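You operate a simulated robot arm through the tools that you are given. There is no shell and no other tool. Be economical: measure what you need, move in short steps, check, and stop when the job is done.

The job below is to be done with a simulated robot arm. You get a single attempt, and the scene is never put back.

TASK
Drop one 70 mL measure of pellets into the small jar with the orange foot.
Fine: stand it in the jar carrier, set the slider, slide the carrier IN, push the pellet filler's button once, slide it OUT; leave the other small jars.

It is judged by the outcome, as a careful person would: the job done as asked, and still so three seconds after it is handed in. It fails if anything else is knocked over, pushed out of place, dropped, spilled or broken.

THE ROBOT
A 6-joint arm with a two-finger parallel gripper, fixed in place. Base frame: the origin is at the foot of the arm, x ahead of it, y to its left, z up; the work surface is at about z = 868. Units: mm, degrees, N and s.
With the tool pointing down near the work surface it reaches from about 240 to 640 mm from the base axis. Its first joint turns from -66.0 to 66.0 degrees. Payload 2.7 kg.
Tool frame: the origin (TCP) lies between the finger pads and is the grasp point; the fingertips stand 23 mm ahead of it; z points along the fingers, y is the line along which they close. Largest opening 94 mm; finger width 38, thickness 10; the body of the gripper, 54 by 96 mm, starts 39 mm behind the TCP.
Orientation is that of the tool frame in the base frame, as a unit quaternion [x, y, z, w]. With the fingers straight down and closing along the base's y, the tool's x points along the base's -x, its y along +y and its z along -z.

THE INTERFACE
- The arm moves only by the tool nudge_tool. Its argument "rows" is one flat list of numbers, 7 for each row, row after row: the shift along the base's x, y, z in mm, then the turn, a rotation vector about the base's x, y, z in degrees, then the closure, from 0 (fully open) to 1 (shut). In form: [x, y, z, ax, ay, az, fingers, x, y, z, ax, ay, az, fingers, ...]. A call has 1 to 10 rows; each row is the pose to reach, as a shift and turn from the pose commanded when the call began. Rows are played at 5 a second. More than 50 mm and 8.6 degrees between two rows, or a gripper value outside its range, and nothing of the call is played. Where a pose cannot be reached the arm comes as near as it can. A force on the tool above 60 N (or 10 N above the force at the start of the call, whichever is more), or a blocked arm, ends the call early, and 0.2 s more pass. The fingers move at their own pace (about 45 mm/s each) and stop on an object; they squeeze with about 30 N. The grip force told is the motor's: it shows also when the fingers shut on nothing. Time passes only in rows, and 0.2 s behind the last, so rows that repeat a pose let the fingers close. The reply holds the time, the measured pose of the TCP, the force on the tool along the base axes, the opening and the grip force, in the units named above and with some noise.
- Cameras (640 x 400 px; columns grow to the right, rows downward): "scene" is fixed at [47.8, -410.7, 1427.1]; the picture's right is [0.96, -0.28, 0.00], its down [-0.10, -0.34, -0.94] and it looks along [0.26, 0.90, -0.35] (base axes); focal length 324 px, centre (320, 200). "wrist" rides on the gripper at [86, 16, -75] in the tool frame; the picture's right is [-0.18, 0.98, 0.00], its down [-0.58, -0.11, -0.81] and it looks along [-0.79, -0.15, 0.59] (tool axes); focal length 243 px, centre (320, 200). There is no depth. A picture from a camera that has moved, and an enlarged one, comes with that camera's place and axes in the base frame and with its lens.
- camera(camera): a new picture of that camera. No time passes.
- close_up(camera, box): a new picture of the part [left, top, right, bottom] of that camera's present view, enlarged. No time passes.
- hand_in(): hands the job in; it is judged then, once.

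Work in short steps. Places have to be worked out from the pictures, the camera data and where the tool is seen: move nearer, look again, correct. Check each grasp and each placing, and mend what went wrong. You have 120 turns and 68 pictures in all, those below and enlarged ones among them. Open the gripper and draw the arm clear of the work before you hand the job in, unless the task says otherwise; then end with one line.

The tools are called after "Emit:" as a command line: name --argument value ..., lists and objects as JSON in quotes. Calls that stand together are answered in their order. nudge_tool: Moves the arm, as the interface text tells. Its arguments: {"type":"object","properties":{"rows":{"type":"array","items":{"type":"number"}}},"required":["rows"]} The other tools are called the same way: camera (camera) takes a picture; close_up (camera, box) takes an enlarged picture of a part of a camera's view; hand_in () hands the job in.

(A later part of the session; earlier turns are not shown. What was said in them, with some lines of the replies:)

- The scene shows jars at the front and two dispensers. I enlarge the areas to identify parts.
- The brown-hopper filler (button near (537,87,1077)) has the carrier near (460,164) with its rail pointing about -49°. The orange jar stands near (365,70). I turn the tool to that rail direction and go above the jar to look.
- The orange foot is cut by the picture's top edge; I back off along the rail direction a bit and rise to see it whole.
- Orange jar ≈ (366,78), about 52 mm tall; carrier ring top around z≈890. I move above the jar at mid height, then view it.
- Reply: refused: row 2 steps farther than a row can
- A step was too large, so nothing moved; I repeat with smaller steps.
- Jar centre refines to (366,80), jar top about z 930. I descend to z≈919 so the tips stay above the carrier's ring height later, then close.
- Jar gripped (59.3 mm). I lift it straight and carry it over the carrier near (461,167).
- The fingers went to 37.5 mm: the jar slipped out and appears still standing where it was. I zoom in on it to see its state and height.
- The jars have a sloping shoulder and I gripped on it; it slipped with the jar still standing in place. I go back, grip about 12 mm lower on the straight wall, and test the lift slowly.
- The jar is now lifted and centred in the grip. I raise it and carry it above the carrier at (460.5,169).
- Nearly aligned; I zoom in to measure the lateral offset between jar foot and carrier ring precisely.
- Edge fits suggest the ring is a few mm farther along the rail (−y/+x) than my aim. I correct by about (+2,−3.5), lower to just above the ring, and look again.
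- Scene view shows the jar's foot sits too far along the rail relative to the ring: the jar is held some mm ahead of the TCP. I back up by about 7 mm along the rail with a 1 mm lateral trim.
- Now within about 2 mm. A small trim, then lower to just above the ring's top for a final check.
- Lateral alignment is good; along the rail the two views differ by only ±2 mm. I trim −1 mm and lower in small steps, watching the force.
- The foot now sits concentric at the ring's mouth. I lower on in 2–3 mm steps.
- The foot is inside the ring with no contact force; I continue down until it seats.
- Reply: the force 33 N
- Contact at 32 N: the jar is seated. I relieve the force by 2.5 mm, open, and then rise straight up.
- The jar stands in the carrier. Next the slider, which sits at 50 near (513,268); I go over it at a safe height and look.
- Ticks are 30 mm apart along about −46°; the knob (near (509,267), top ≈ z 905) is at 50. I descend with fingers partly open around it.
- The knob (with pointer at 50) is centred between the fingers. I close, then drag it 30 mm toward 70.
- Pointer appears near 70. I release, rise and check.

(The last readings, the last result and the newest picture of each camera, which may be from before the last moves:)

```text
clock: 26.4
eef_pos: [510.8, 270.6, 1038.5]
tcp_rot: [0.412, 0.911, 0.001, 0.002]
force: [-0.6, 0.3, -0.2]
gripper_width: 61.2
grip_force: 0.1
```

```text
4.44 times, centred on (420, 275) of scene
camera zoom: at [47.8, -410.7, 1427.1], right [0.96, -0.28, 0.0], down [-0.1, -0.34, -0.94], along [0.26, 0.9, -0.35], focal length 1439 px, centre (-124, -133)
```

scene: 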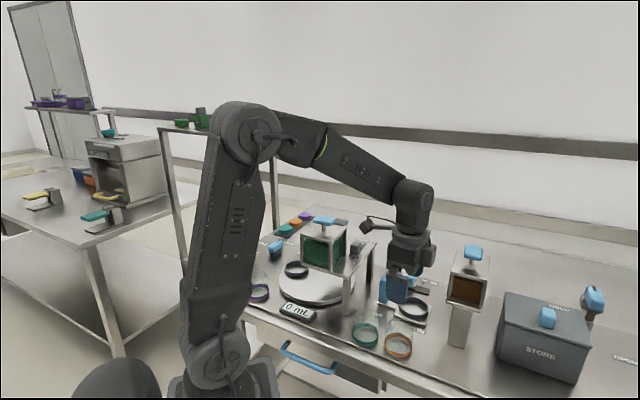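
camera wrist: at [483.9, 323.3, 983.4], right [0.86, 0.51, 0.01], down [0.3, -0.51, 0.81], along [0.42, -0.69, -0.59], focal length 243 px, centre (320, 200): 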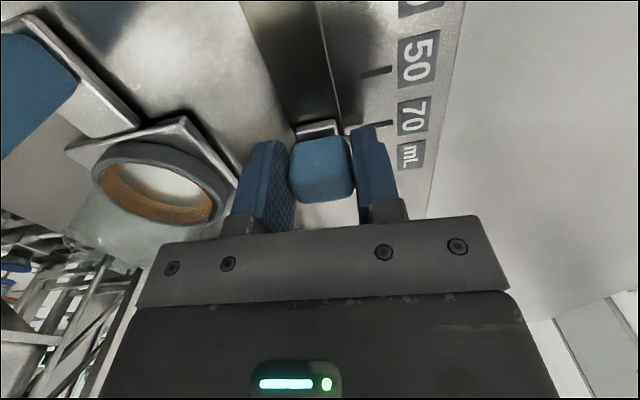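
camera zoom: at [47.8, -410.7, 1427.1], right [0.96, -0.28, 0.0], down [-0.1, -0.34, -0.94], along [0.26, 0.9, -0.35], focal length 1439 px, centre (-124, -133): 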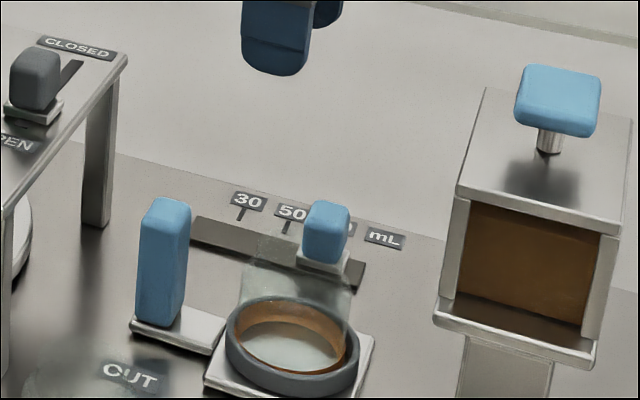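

Slider pointer is on 70. For the carrier handle (≈(412,230), top z≈945), the green stand is close behind, so the wrist camera must point away from it: I rotate the tool by +90° at height, so fingers close along the rail.

Emit:
nudge_tool --rows '[-5, -2, 10, 0, 0, 8.5, 0.4, -10, -4, 20, 0, 0, 17, 0.4, -15, -6, 30, 0, 0, 25.5, 0.45, -20, -8, 40, 0, 0, 34, 0.45, -25, -10, 50, 0, 0, 42.5, 0.45, -30, -12, 50, 0, 0, 51, 0.45, -35, -14, 50, 0, 0, 59.5, 0.45, -40, -16, 50, 0, 0, 68, 0.45, -45, -18, 50, 0, 0, 76.5, 0.45, -50, -20, 50, 0, 0, 85, 0.45]'

Emit:
nudge_tool --rows '[-24, -10, 0, 0, 0, 5, 0.45, -48, -20, 0, 0, 0, 5, 0.45, -48, -20, -10, 0, 0, 5, 0.45, -48, -20, -10, 0, 0, 5, 0.45]'

Emit:
camera --camera "wrist"

Emit:
close_up --camera "scene" --box '[310, 160, 510, 330]'

```text
clock: 28.6
eef_pos: [459.8, 249.3, 1087.6]
tcp_rot: [-0.313, 0.95, 0.001, -0.001]
force: [-1.3, 0.5, -0.1]
gripper_width: 51.8
grip_force: 0.1
```

```text
clock: 29.6
eef_pos: [413.7, 230.9, 1077.9]
tcp_rot: [-0.354, 0.935, 0.001, 0.0]
force: [-0.4, -2.0, 0.4]
gripper_width: 51.9
grip_force: 0.0
```

```text
22 pictures are left
camera wrist: at [337.3, 184.3, 1152.5], right [-0.51, 0.86, 0.0], down [0.51, 0.3, 0.81], along [0.69, 0.41, -0.59], focal length 243 px, centre (320, 200)
```

wrist: 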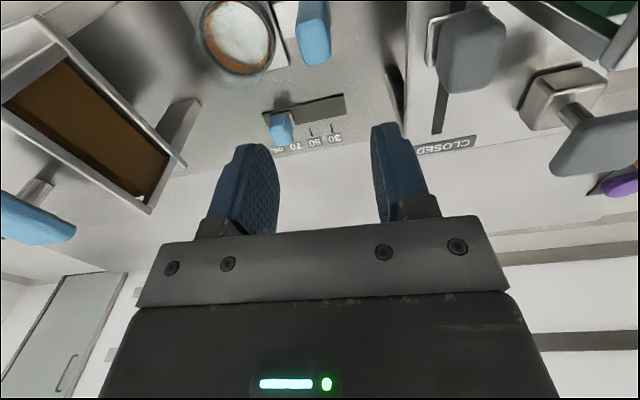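

```text
2.35 times, centred on (410, 245) of scene
camera zoom: at [47.8, -410.7, 1427.1], right [0.96, -0.28, 0.0], down [-0.1, -0.34, -0.94], along [0.26, 0.9, -0.35], focal length 762 px, centre (108, 94)
```

zoom: 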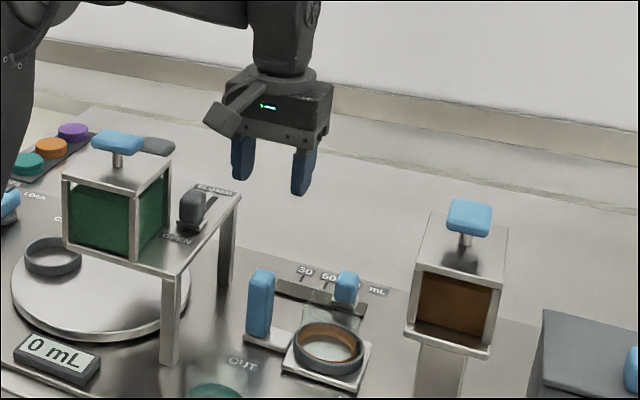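

The handle is ≈(412,226), 25 mm thick; the stand's edge is ~56 mm behind it. I take position slightly forward, narrow the opening to ~42 mm, and come lower for a check.

Emit:
nudge_tool --rows '[1, -6.5, -30, 0, 0, 0, 0.553, 1, -6.5, -70, 0, 0, 0, 0.553, 1, -6.5, -88, 0, 0, 0, 0.553, 1, -6.5, -88, 0, 0, 0, 0.553]'

Emit:
camera --camera "wrist"

Emit:
close_up --camera "scene" --box '[340, 210, 480, 315]'

```text
clock: 30.6
eef_pos: [412.9, 222.6, 990.4]
tcp_rot: [-0.353, 0.936, 0.002, 0.001]
force: [-0.6, -0.9, -0.6]
gripper_width: 42.0
grip_force: 0.1
```

```text
20 pictures are left
camera wrist: at [337.1, 176.9, 1065.2], right [-0.51, 0.86, 0.0], down [0.51, 0.3, 0.81], along [0.69, 0.41, -0.59], focal length 243 px, centre (320, 200)
```

wrist: 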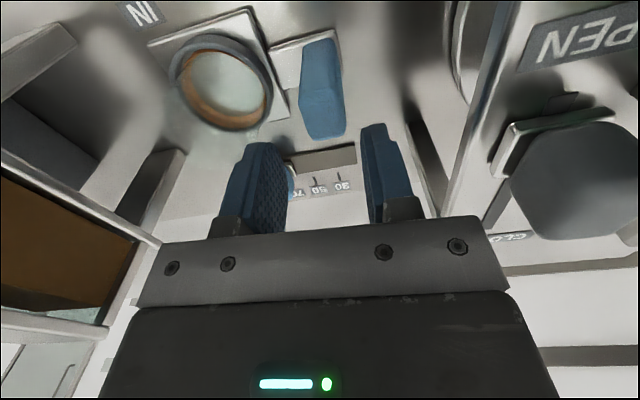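

```text
3.81 times, centred on (410, 262) of scene
camera zoom: at [47.8, -410.7, 1427.1], right [0.96, -0.28, 0.0], down [-0.1, -0.34, -0.94], along [0.26, 0.9, -0.35], focal length 1234 px, centre (-23, -38)
```

zoom: 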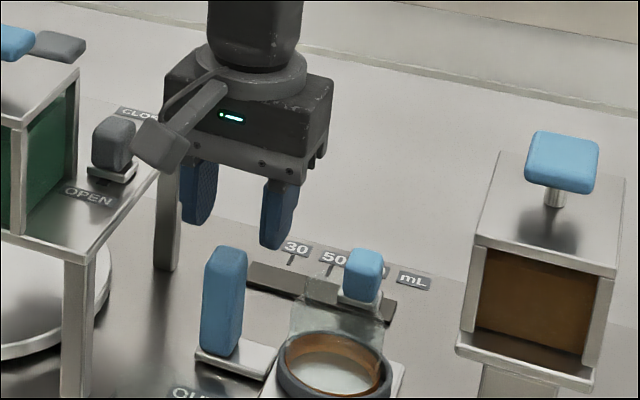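

Handle sits centrally between the fingers with ~8 mm each side, and the stand remains ~11 mm off the body. I descend around the handle and then close.

Emit:
nudge_tool --rows '[0, 0, -20, 0, 0, 0, 0.553, 0, 0, -40, 0, 0, 0, 0.553, 0, 0, -60, 0, 0, 0, 0.553, 0, 0, -60, 0, 0, 0, 0.553]'

Emit:
close_up --camera "scene" --box '[340, 210, 480, 315]'

```text
clock: 31.6
eef_pos: [413.2, 223.0, 930.3]
tcp_rot: [-0.353, 0.935, 0.002, 0.0]
force: [0.0, -0.9, 0.5]
gripper_width: 42.1
grip_force: 0.1
```

```text
3.81 times, centred on (410, 262) of scene
camera zoom: at [47.8, -410.7, 1427.1], right [0.96, -0.28, 0.0], down [-0.1, -0.34, -0.94], along [0.26, 0.9, -0.35], focal length 1234 px, centre (-23, -38)
```

zoom: 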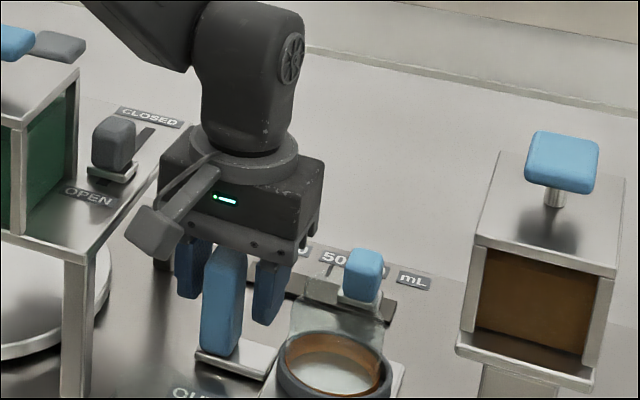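

The handle lies between the fingers but a bit toward the viewer; I shift 6 mm that way and close.

Emit:
nudge_tool --rows '[-4.5, -4, 0, 0, 0, 0, 0.553, -4.5, -4, 0, 0, 0, 0, 0.7, -4.5, -4, 0, 0, 0, 0, 0.9, -4.5, -4, 0, 0, 0, 0, 1, -4.5, -4, 0, 0, 0, 0, 1]'

Emit:
camera --camera "wrist"

```text
clock: 32.8
eef_pos: [409.8, 219.3, 930.3]
tcp_rot: [-0.355, 0.935, 0.001, 0.0]
force: [-1.6, 2.2, -1.5]
gripper_width: 25.6
grip_force: 45.5
```

```text
17 pictures are left
camera wrist: at [332.6, 173.9, 1005.7], right [-0.52, 0.86, 0.0], down [0.51, 0.3, 0.81], along [0.69, 0.42, -0.59], focal length 243 px, centre (320, 200)
```

wrist: 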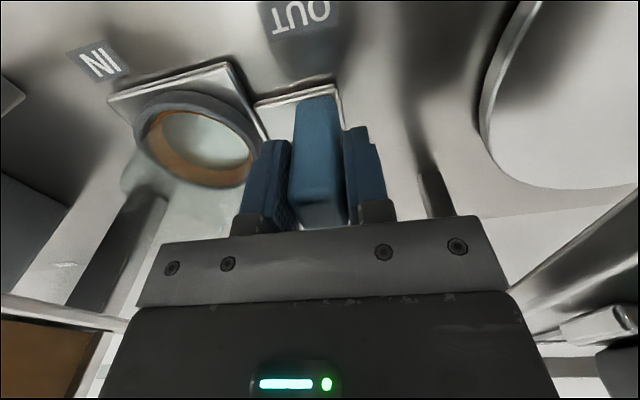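

Firm grip (25.6 mm). I slide the carrier 80 mm toward IN in gentle steps.

Emit:
nudge_tool --rows '[5.4, -5.9, 0, 0, 0, 0, 1, 10.8, -11.8, 0, 0, 0, 0, 1, 16.2, -17.7, 0, 0, 0, 0, 1, 21.6, -23.6, 0, 0, 0, 0, 1, 27, -29.5, 0, 0, 0, 0, 1, 32.4, -35.4, 0, 0, 0, 0, 1, 37.8, -41.3, 0, 0, 0, 0, 1, 43.2, -47.2, 0, 0, 0, 0, 1, 48.6, -53.1, 0, 0, 0, 0, 1, 54, -59, 0, 0, 0, 0, 1]'

Emit:
camera --camera "wrist"

Emit:
close_up --camera "scene" --box '[360, 210, 500, 315]'

```text
clock: 35.0
eef_pos: [464.7, 162.0, 930.8]
tcp_rot: [-0.353, 0.936, 0.001, 0.003]
force: [20.2, 20.3, 0.7]
gripper_width: 25.7
grip_force: 44.5
```

```text
16 pictures are left
camera wrist: at [388.4, 116.7, 1004.9], right [-0.51, 0.86, 0.0], down [0.5, 0.3, 0.81], along [0.7, 0.42, -0.58], focal length 243 px, centre (320, 200)
```

wrist: 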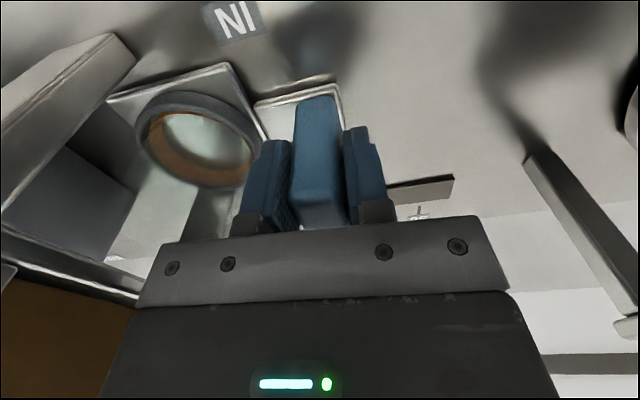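

```text
3.81 times, centred on (430, 262) of scene
camera zoom: at [48.3, -410.2, 1427.3], right [0.96, -0.28, 0.0], down [-0.1, -0.34, -0.94], along [0.26, 0.9, -0.35], focal length 1234 px, centre (-99, -38)
```

zoom: 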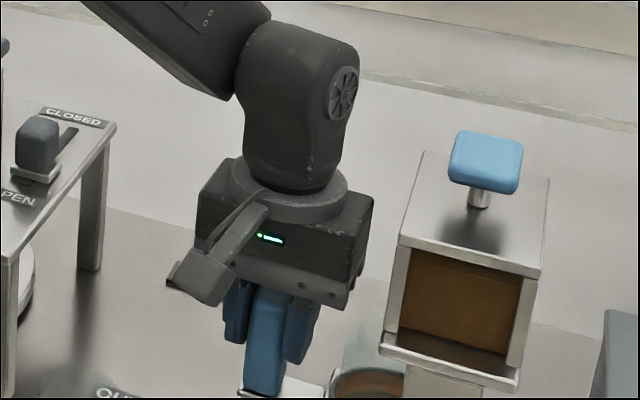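

The side force shows the rail runs at −45°. I release, lift, and go behind the handle with shut fingers to push the last stretch so the gripper body stays clear of the hopper.

Emit:
nudge_tool --rows '[1, 1, 0, 0, 0, 0, 0.7, 1, 1, 0, 0, 0, 0, 0.5, 1, 1, 0, 0, 0, 0, 0.48, 1, 1, 0, 0, 0, 0, 0.48, 0, 2, 30, 0, 0, 0, 0.48, -10, 12, 60, 0, 0, 0, 0.48, -22, 26, 60, 0, 0, 0, 1, -22, 26, 60, 0, 0, 0, 1, -22, 26, 30, 0, 0, 0, 1, -22, 26, 30, 0, 0, 0, 1]'

Emit:
close_up --camera "scene" --box '[350, 230, 490, 335]'

```text
clock: 37.2
eef_pos: [440.9, 185.5, 957.7]
tcp_rot: [-0.354, 0.935, 0.002, 0.0]
force: [0.1, -0.1, -0.5]
gripper_width: 0.1
grip_force: 29.9
```

```text
3.81 times, centred on (420, 282) of scene
camera zoom: at [47.8, -410.7, 1427.1], right [0.96, -0.28, 0.0], down [-0.1, -0.34, -0.94], along [0.26, 0.9, -0.35], focal length 1234 px, centre (-61, -114)
```

zoom: 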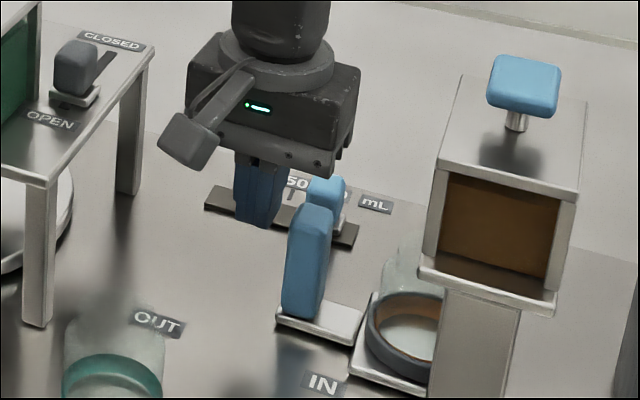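

Fingers are ~11 mm clear behind the handle. I lower and push forward.

Emit:
nudge_tool --rows '[0, 0, -14, 0, 0, 0, 1, 0, 0, -28, 0, 0, 0, 1, 5, -5, -28, 0, 0, 0, 1, 10, -10, -28, 0, 0, 0, 1, 15, -15, -28, 0, 0, 0, 1, 19, -19, -28, 0, 0, 0, 1, 23, -23, -28, 0, 0, 0, 1, 23, -23, -28, 0, 0, 0, 1]'

Emit:
close_up --camera "scene" --box '[350, 230, 490, 335]'

```text
clock: 39.0
eef_pos: [464.4, 162.9, 930.5]
tcp_rot: [-0.354, 0.935, 0.002, 0.0]
force: [0.6, 0.6, -0.6]
gripper_width: 0.1
grip_force: 29.9
```

```text
3.81 times, centred on (420, 282) of scene
camera zoom: at [47.8, -410.7, 1427.1], right [0.96, -0.28, 0.0], down [-0.1, -0.34, -0.94], along [0.26, 0.9, -0.35], focal length 1234 px, centre (-61, -114)
```

zoom: 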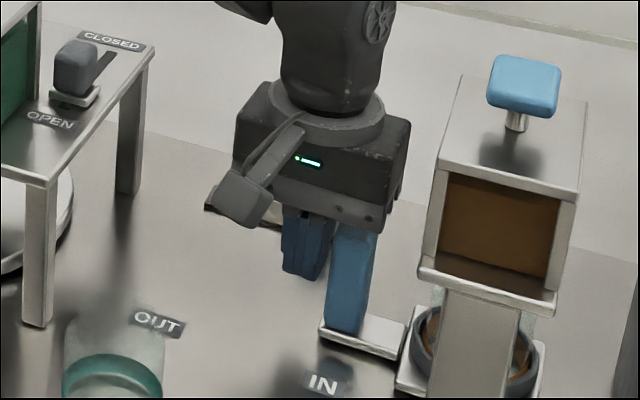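

The carrier moved about 22 mm more, nearly under the hopper. I continue pushing in small steps to feel the stop.

Emit:
nudge_tool --rows '[2, -2, 0, 0, 0, 0, 1, 4, -4, 0, 0, 0, 0, 1, 6, -6, 0, 0, 0, 0, 1, 8, -8, 0, 0, 0, 0, 1, 8, -8, 0, 0, 0, 0, 1]'

Emit:
close_up --camera "scene" --box '[380, 230, 520, 335]'

```text
clock: 40.3
eef_pos: [466.1, 160.1, 929.9]
tcp_rot: [-0.357, 0.934, 0.006, -0.006]
force: [-10.5, 7.3, 2.8]
gripper_width: 0.0
grip_force: 30.4
stopped in row 5: the force on the tool passed its limit (the readings are from after the stop); the commanded pose is now the measured one
```

```text
3.81 times, centred on (450, 282) of scene
camera zoom: at [47.5, -410.6, 1427.2], right [0.96, -0.28, 0.0], down [-0.1, -0.34, -0.94], along [0.26, 0.9, -0.35], focal length 1234 px, centre (-175, -114)
```

zoom: 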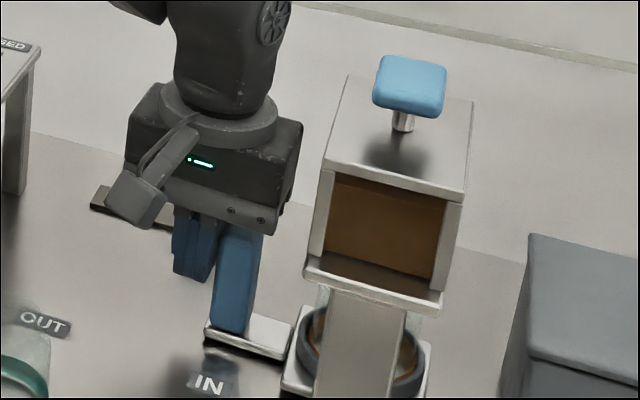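

The carrier hit its end stop after ~104 mm, with the jar under the hopper. I back off, rise, and move above the filler's button.

Emit:
nudge_tool --rows '[-8, 8, 0, 0, 0, 0, 1, -16, 16, 0, 0, 0, 0, 1, -16, 16, 45, 0, 0, 0, 1, -16, 16, 90, 0, 0, 0, 1, -16, 16, 135, 0, 0, 0, 1, -16, 16, 180, 0, 0, 0, 1, -16, 16, 215, 0, 0, 0, 1, 12, -12, 220, 0, 0, 0, 1, 40, -42, 220, 0, 0, 0, 1, 71, -73, 220, 0, 0, 0, 1]'

Emit:
camera --camera "wrist"

Emit:
close_up --camera "scene" --box '[400, 170, 540, 275]'

```text
clock: 42.5
eef_pos: [538.2, 86.8, 1150.2]
tcp_rot: [-0.356, 0.934, 0.005, -0.005]
force: [0.2, -0.2, 0.4]
gripper_width: 0.0
grip_force: 30.1
```

```text
11 pictures are left
camera wrist: at [463.4, 39.7, 1226.4], right [-0.52, 0.86, 0.01], down [0.52, 0.3, 0.8], along [0.68, 0.42, -0.6], focal length 243 px, centre (320, 200)
```

wrist: 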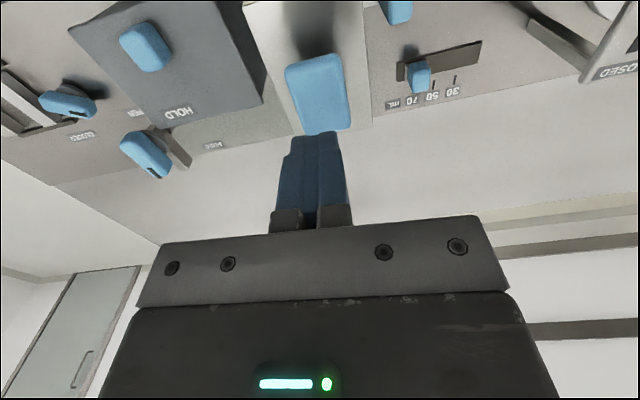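

```text
3.81 times, centred on (470, 222) of scene
camera zoom: at [47.8, -410.7, 1427.1], right [0.96, -0.28, 0.0], down [-0.1, -0.34, -0.94], along [0.26, 0.9, -0.35], focal length 1234 px, centre (-251, 114)
```

zoom: 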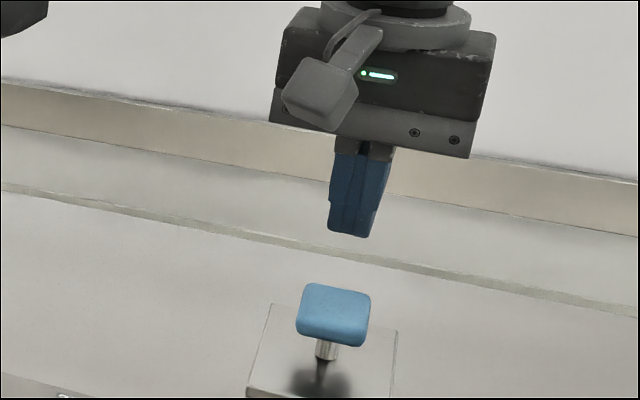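

Button top centre ≈(537,86,1078). I move down to just above it, then press in small steps until it bottoms.

Emit:
nudge_tool --rows '[-1.5, -1.3, -20, 0, 0, 0, 1, -1.5, -1.3, -40, 0, 0, 0, 1, -1.5, -1.3, -46, 0, 0, 0, 1, -1.5, -1.3, -49, 0, 0, 0, 1, -1.5, -1.3, -52, 0, 0, 0, 1, -1.5, -1.3, -55, 0, 0, 0, 1, -1.5, -1.3, -55, 0, 0, 0, 1]'

Emit:
close_up --camera "scene" --box '[400, 200, 540, 305]'

```text
clock: 44.1
eef_pos: [536.9, 85.3, 1096.6]
tcp_rot: [-0.356, 0.934, 0.004, -0.004]
force: [-1.6, -1.5, 2.4]
gripper_width: 0.0
grip_force: 30.3
```

```text
3.81 times, centred on (470, 252) of scene
camera zoom: at [47.7, -410.8, 1427.1], right [0.96, -0.28, 0.0], down [-0.1, -0.34, -0.94], along [0.26, 0.9, -0.35], focal length 1234 px, centre (-251, 0)
```

zoom: 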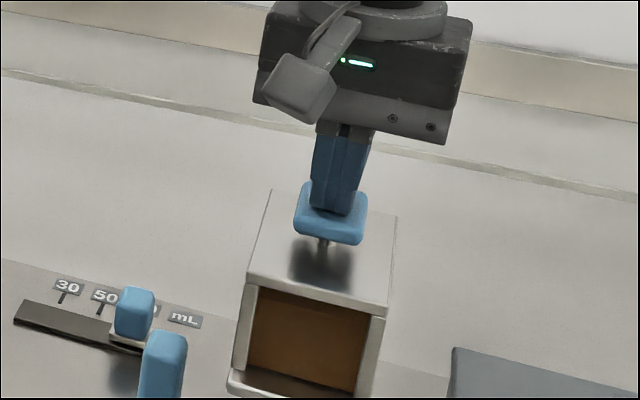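

The fingertips are on the button with light spring force. I continue the same press until it bottoms.

Emit:
nudge_tool --rows '[0, 0, -2.5, 0, 0, 0, 1, 0, 0, -5, 0, 0, 0, 1, 0, 0, -7.5, 0, 0, 0, 1, 0, 0, -10, 0, 0, 0, 1, 0, 0, -12, 0, 0, 0, 1, 0, 0, -12, 0, 0, 0, 1]'

Emit:
close_up --camera "scene" --box '[400, 225, 540, 330]'

```text
clock: 45.5
eef_pos: [537.4, 85.0, 1087.8]
tcp_rot: [-0.356, 0.934, 0.004, 0.001]
force: [-3.4, 5.0, 36.7]
gripper_width: 0.3
grip_force: 29.6
```

```text
3.81 times, centred on (470, 278) of scene
camera zoom: at [47.1, -410.7, 1427.2], right [0.96, -0.28, 0.0], down [-0.1, -0.34, -0.94], along [0.26, 0.9, -0.35], focal length 1234 px, centre (-251, -95)
```

zoom: 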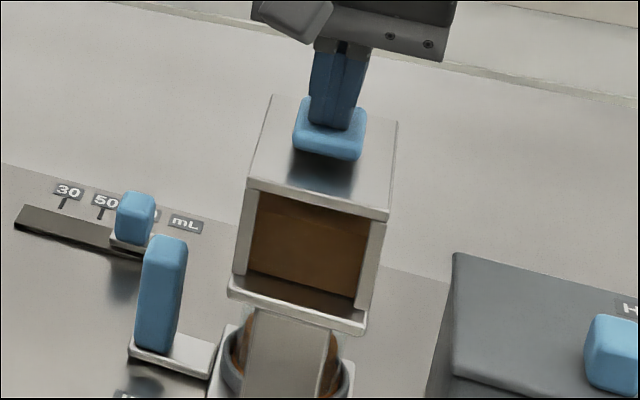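

The button bottomed (37 N) and the hopper level dropped into the jar. I lift off and move back toward the handle, opening the fingers, to hook it from the front.

Emit:
nudge_tool --rows '[0, 0, 15, 0, 0, 0, 1, 0, 0, 40, 0, 0, 0, 1, 0, 0, 65, 0, 0, 0, 1, -24, 25, 67, 0, 0, 0, 1, -48, 51, 67, 0, 0, 0, 0.5, -73, 77, 67, 0, 0, 0, 0.04, -73, 77, 67, 0, 0, 0, 0.04, -73, 77, 30, 0, 0, 0, 0.04, -73, 77, -10, 0, 0, 0, 0.04, -73, 77, -50, 0, 0, 0, 0.04]'

Emit:
nudge_tool --rows '[0, 0, -30, 0, 0, 0, 0.04, 0, 0, -48, 0, 0, 0, 0.04, 0, 0, -48, 0, 0, 0, 0.04]'

Emit:
camera --camera "wrist"

Emit:
close_up --camera "scene" --box '[380, 220, 520, 325]'

```text
clock: 47.7
eef_pos: [463.7, 162.5, 1032.9]
tcp_rot: [-0.356, 0.935, 0.005, -0.005]
force: [1.1, -0.8, -1.0]
gripper_width: 90.3
grip_force: 0.2
```

```text
clock: 48.5
eef_pos: [463.1, 162.4, 984.8]
tcp_rot: [-0.356, 0.934, 0.005, -0.005]
force: [-0.7, -0.7, -0.8]
gripper_width: 90.2
grip_force: 0.0
```

```text
7 pictures are left
camera wrist: at [388.3, 116.2, 1060.3], right [-0.52, 0.86, 0.01], down [0.52, 0.3, 0.8], along [0.68, 0.42, -0.6], focal length 243 px, centre (320, 200)
```

wrist: 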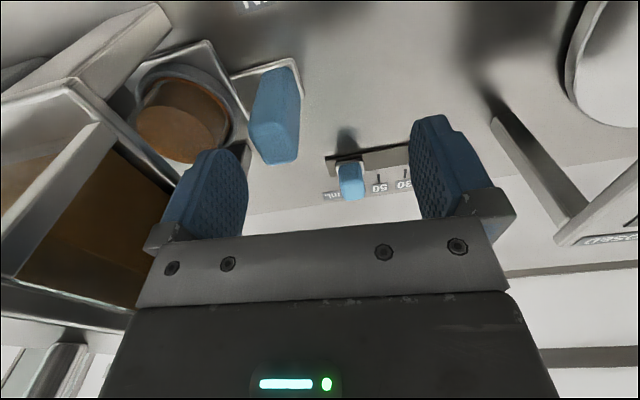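

```text
3.81 times, centred on (450, 272) of scene
camera zoom: at [47.8, -410.7, 1427.1], right [0.96, -0.28, 0.0], down [-0.1, -0.34, -0.94], along [0.26, 0.9, -0.35], focal length 1234 px, centre (-175, -76)
```

zoom: 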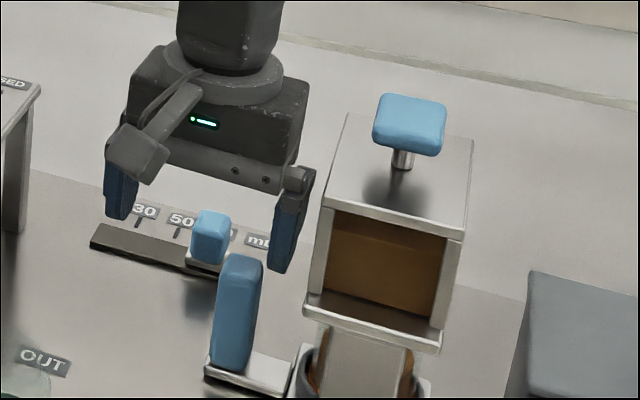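

The jar now shows pellets. The front finger is between handle and hopper; I descend carefully to z≈940 so only the slim finger passes the hopper lip.

Emit:
nudge_tool --rows '[-1, 1, -15, 0, 0, 0, 0.04, -1, 1, -30, 0, 0, 0, 0.04, -1, 1, -44, 0, 0, 0, 0.04, -1, 1, -44, 0, 0, 0, 0.04]'

Emit:
close_up --camera "scene" --box '[380, 220, 520, 325]'

```text
clock: 49.5
eef_pos: [461.9, 163.5, 941.0]
tcp_rot: [-0.356, 0.935, 0.005, -0.005]
force: [0.1, 0.1, -0.2]
gripper_width: 89.8
grip_force: 0.0
```

```text
3.81 times, centred on (450, 272) of scene
camera zoom: at [47.8, -410.7, 1427.1], right [0.96, -0.28, 0.0], down [-0.1, -0.34, -0.94], along [0.26, 0.9, -0.35], focal length 1234 px, centre (-175, -76)
```

zoom: 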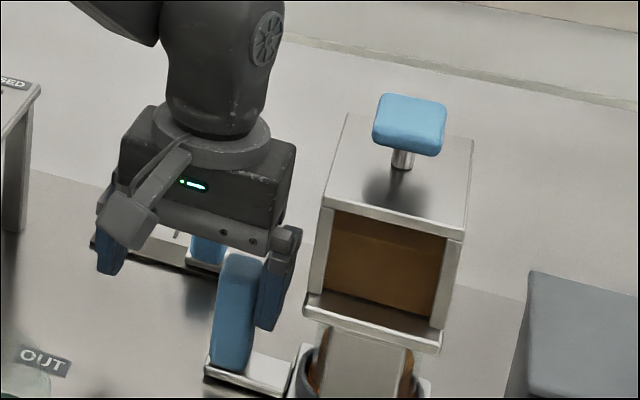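

No contact. I pull the carrier outward with the front finger, 58 mm, gently.

Emit:
nudge_tool --rows '[-3, 3, 0, 0, 0, 0, 0.04, -7, 7, 0, 0, 0, 0, 0.04, -11, 11, 0, 0, 0, 0, 0.04, -15, 15, 0, 0, 0, 0, 0.04, -19, 19, 0, 0, 0, 0, 0.04, -23, 23, 0, 0, 0, 0, 0.04, -27, 27, 0, 0, 0, 0, 0.04, -31, 31, 0, 0, 0, 0, 0.04, -35, 35, 0, 0, 0, 0, 0.04, -38, 38, 0, 0, 0, 0, 0.04]'

Emit:
close_up --camera "scene" --box '[340, 220, 480, 325]'

```text
clock: 51.7
eef_pos: [424.6, 202.1, 941.2]
tcp_rot: [-0.356, 0.934, 0.005, -0.004]
force: [-0.1, 0.4, -0.1]
gripper_width: 90.4
grip_force: 0.9
```

```text
3.81 times, centred on (410, 272) of scene
camera zoom: at [47.8, -410.8, 1427.1], right [0.96, -0.28, 0.0], down [-0.1, -0.34, -0.94], along [0.26, 0.9, -0.35], focal length 1234 px, centre (-23, -76)
```

zoom: 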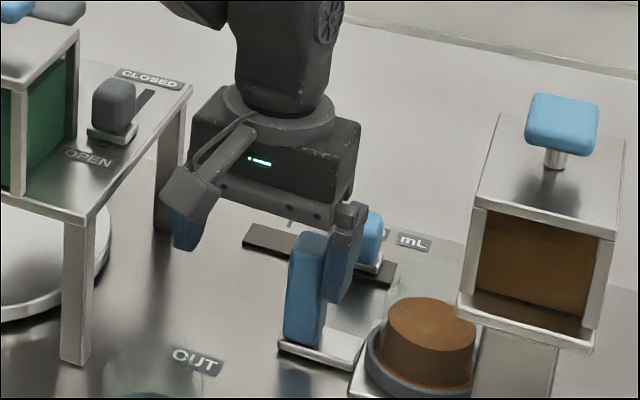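

The carrier follows and the jar holds pellets. I now shift forward while narrowing the fingers, then grip the handle centrally for the rest.

Emit:
nudge_tool --rows '[3.5, -3.5, 0, 0, 0, 0, 0.17, 8.5, -8.5, 0, 0, 0, 0, 0.3, 13.5, -13.5, 0, 0, 0, 0, 0.43, 18.5, -18.5, 0, 0, 0, 0, 0.553, 20.5, -20.5, 0, 0, 0, 0, 0.6, 20.5, -20.5, 0, 0, 0, 0, 0.7, 20.5, -20.5, 0, 0, 0, 0, 0.9, 20.5, -20.5, 0, 0, 0, 0, 1, 20.5, -20.5, 0, 0, 0, 0, 1]'

```text
clock: 53.7
eef_pos: [446.0, 180.2, 939.7]
tcp_rot: [-0.357, 0.934, 0.004, -0.004]
force: [0.6, -0.2, -0.4]
gripper_width: 25.4
grip_force: 45.1
```

Gripped (25.4 mm). I pull the remaining ~53 mm to the OUT end.

Emit:
nudge_tool --rows '[-4, 4, 0, 0, 0, 0, 1, -8, 8, 0, 0, 0, 0, 1, -12, 12, 0, 0, 0, 0, 1, -16, 16, 0, 0, 0, 0, 1, -20, 20, 0, 0, 0, 0, 1, -24, 24, 0, 0, 0, 0, 1, -28, 28, 0, 0, 0, 0, 1, -32, 32, 0, 0, 0, 0, 1, -35, 35, 0, 0, 0, 0, 1, -37, 37, 0, 0, 0, 0, 1]'

Emit:
nudge_tool --rows '[-0.7, 0.7, 0, 0, 0, 0, 1, -1.4, 1.4, 0, 0, 0, 0, 1, -1.4, 1.4, 0, 0, 0, 0, 1]'

Emit:
close_up --camera "scene" --box '[340, 220, 480, 325]'

```text
clock: 55.9
eef_pos: [408.8, 217.3, 941.4]
tcp_rot: [-0.355, 0.935, 0.005, -0.004]
force: [6.1, 7.3, -2.1]
gripper_width: 25.6
grip_force: 45.0
```

```text
clock: 56.7
eef_pos: [408.0, 219.9, 941.6]
tcp_rot: [-0.355, 0.935, 0.004, -0.005]
force: [1.0, 3.2, 8.1]
gripper_width: 25.8
grip_force: 45.4
```

```text
3.81 times, centred on (410, 272) of scene
camera zoom: at [47.7, -410.7, 1427.2], right [0.96, -0.28, 0.0], down [-0.1, -0.34, -0.94], along [0.26, 0.9, -0.35], focal length 1234 px, centre (-23, -76)
```

zoom: 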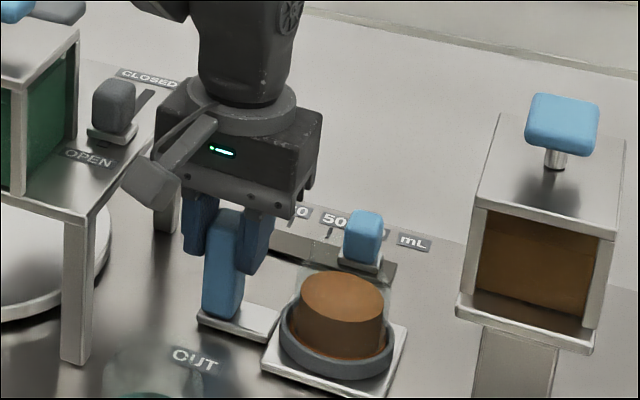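

The carrier is back at its original OUT place with the filled jar. I release and rise straight up, clear of everything.

Emit:
nudge_tool --rows '[0.7, -0.7, 0, 0, 0, 0, 0.8, 0.7, -0.7, 0, 0, 0, 0, 0.6, 0.7, -0.7, 0, 0, 0, 0, 0.553, 0.7, -0.7, 0, 0, 0, 0, 0.553, 0.7, -0.7, 20, 0, 0, 0, 0.553, 0.7, -0.7, 60, 0, 0, 0, 0.553, 0.7, -0.7, 105, 0, 0, 0, 0.553, 0.7, -0.7, 150, 0, 0, 0, 0.4, 0.7, -0.7, 195, 0, 0, 0, 0, 0.7, -0.7, 240, 0, 0, 0, 0]'

Emit:
nudge_tool --rows '[-10, -30, 30, 0, 0, 0, 0, -20, -70, 50, 0, 0, 0, 0, -20, -70, 50, 0, 0, 0, 0]'

Emit:
close_up --camera "scene" --box '[300, 200, 540, 380]'

```text
clock: 58.9
eef_pos: [409.3, 219.4, 1179.6]
tcp_rot: [-0.355, 0.935, 0.005, -0.005]
force: [-0.9, 0.7, -0.3]
gripper_width: 94.1
grip_force: 0.1
```

```text
clock: 59.7
eef_pos: [387.3, 146.5, 1233.0]
tcp_rot: [-0.356, 0.934, 0.004, -0.005]
force: [0.9, 0.1, -0.2]
gripper_width: 93.9
grip_force: 0.0
```

```text
2.22 times, centred on (420, 290) of scene
camera zoom: at [47.8, -410.8, 1427.1], right [0.96, -0.28, 0.0], down [-0.1, -0.34, -0.94], along [0.26, 0.9, -0.35], focal length 720 px, centre (98, 0)
```

zoom: 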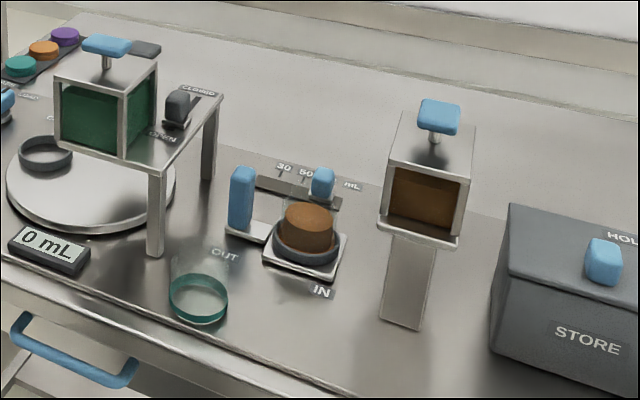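

The jar stands filled in the carrier at OUT, the teal jar is untouched, and the arm is clear with the gripper open. I hand it in.

Emit:
hand_in

```text
The job is handed in.
```

The orange-footed jar got one measure of pellets with the slider on 70 mL, from a single button push. It stands in the jar carrier, which is back at OUT, and I handed the job in. On my first try the jar slipped from the grip, but it stayed upright in place, and the other small jars were left alone.
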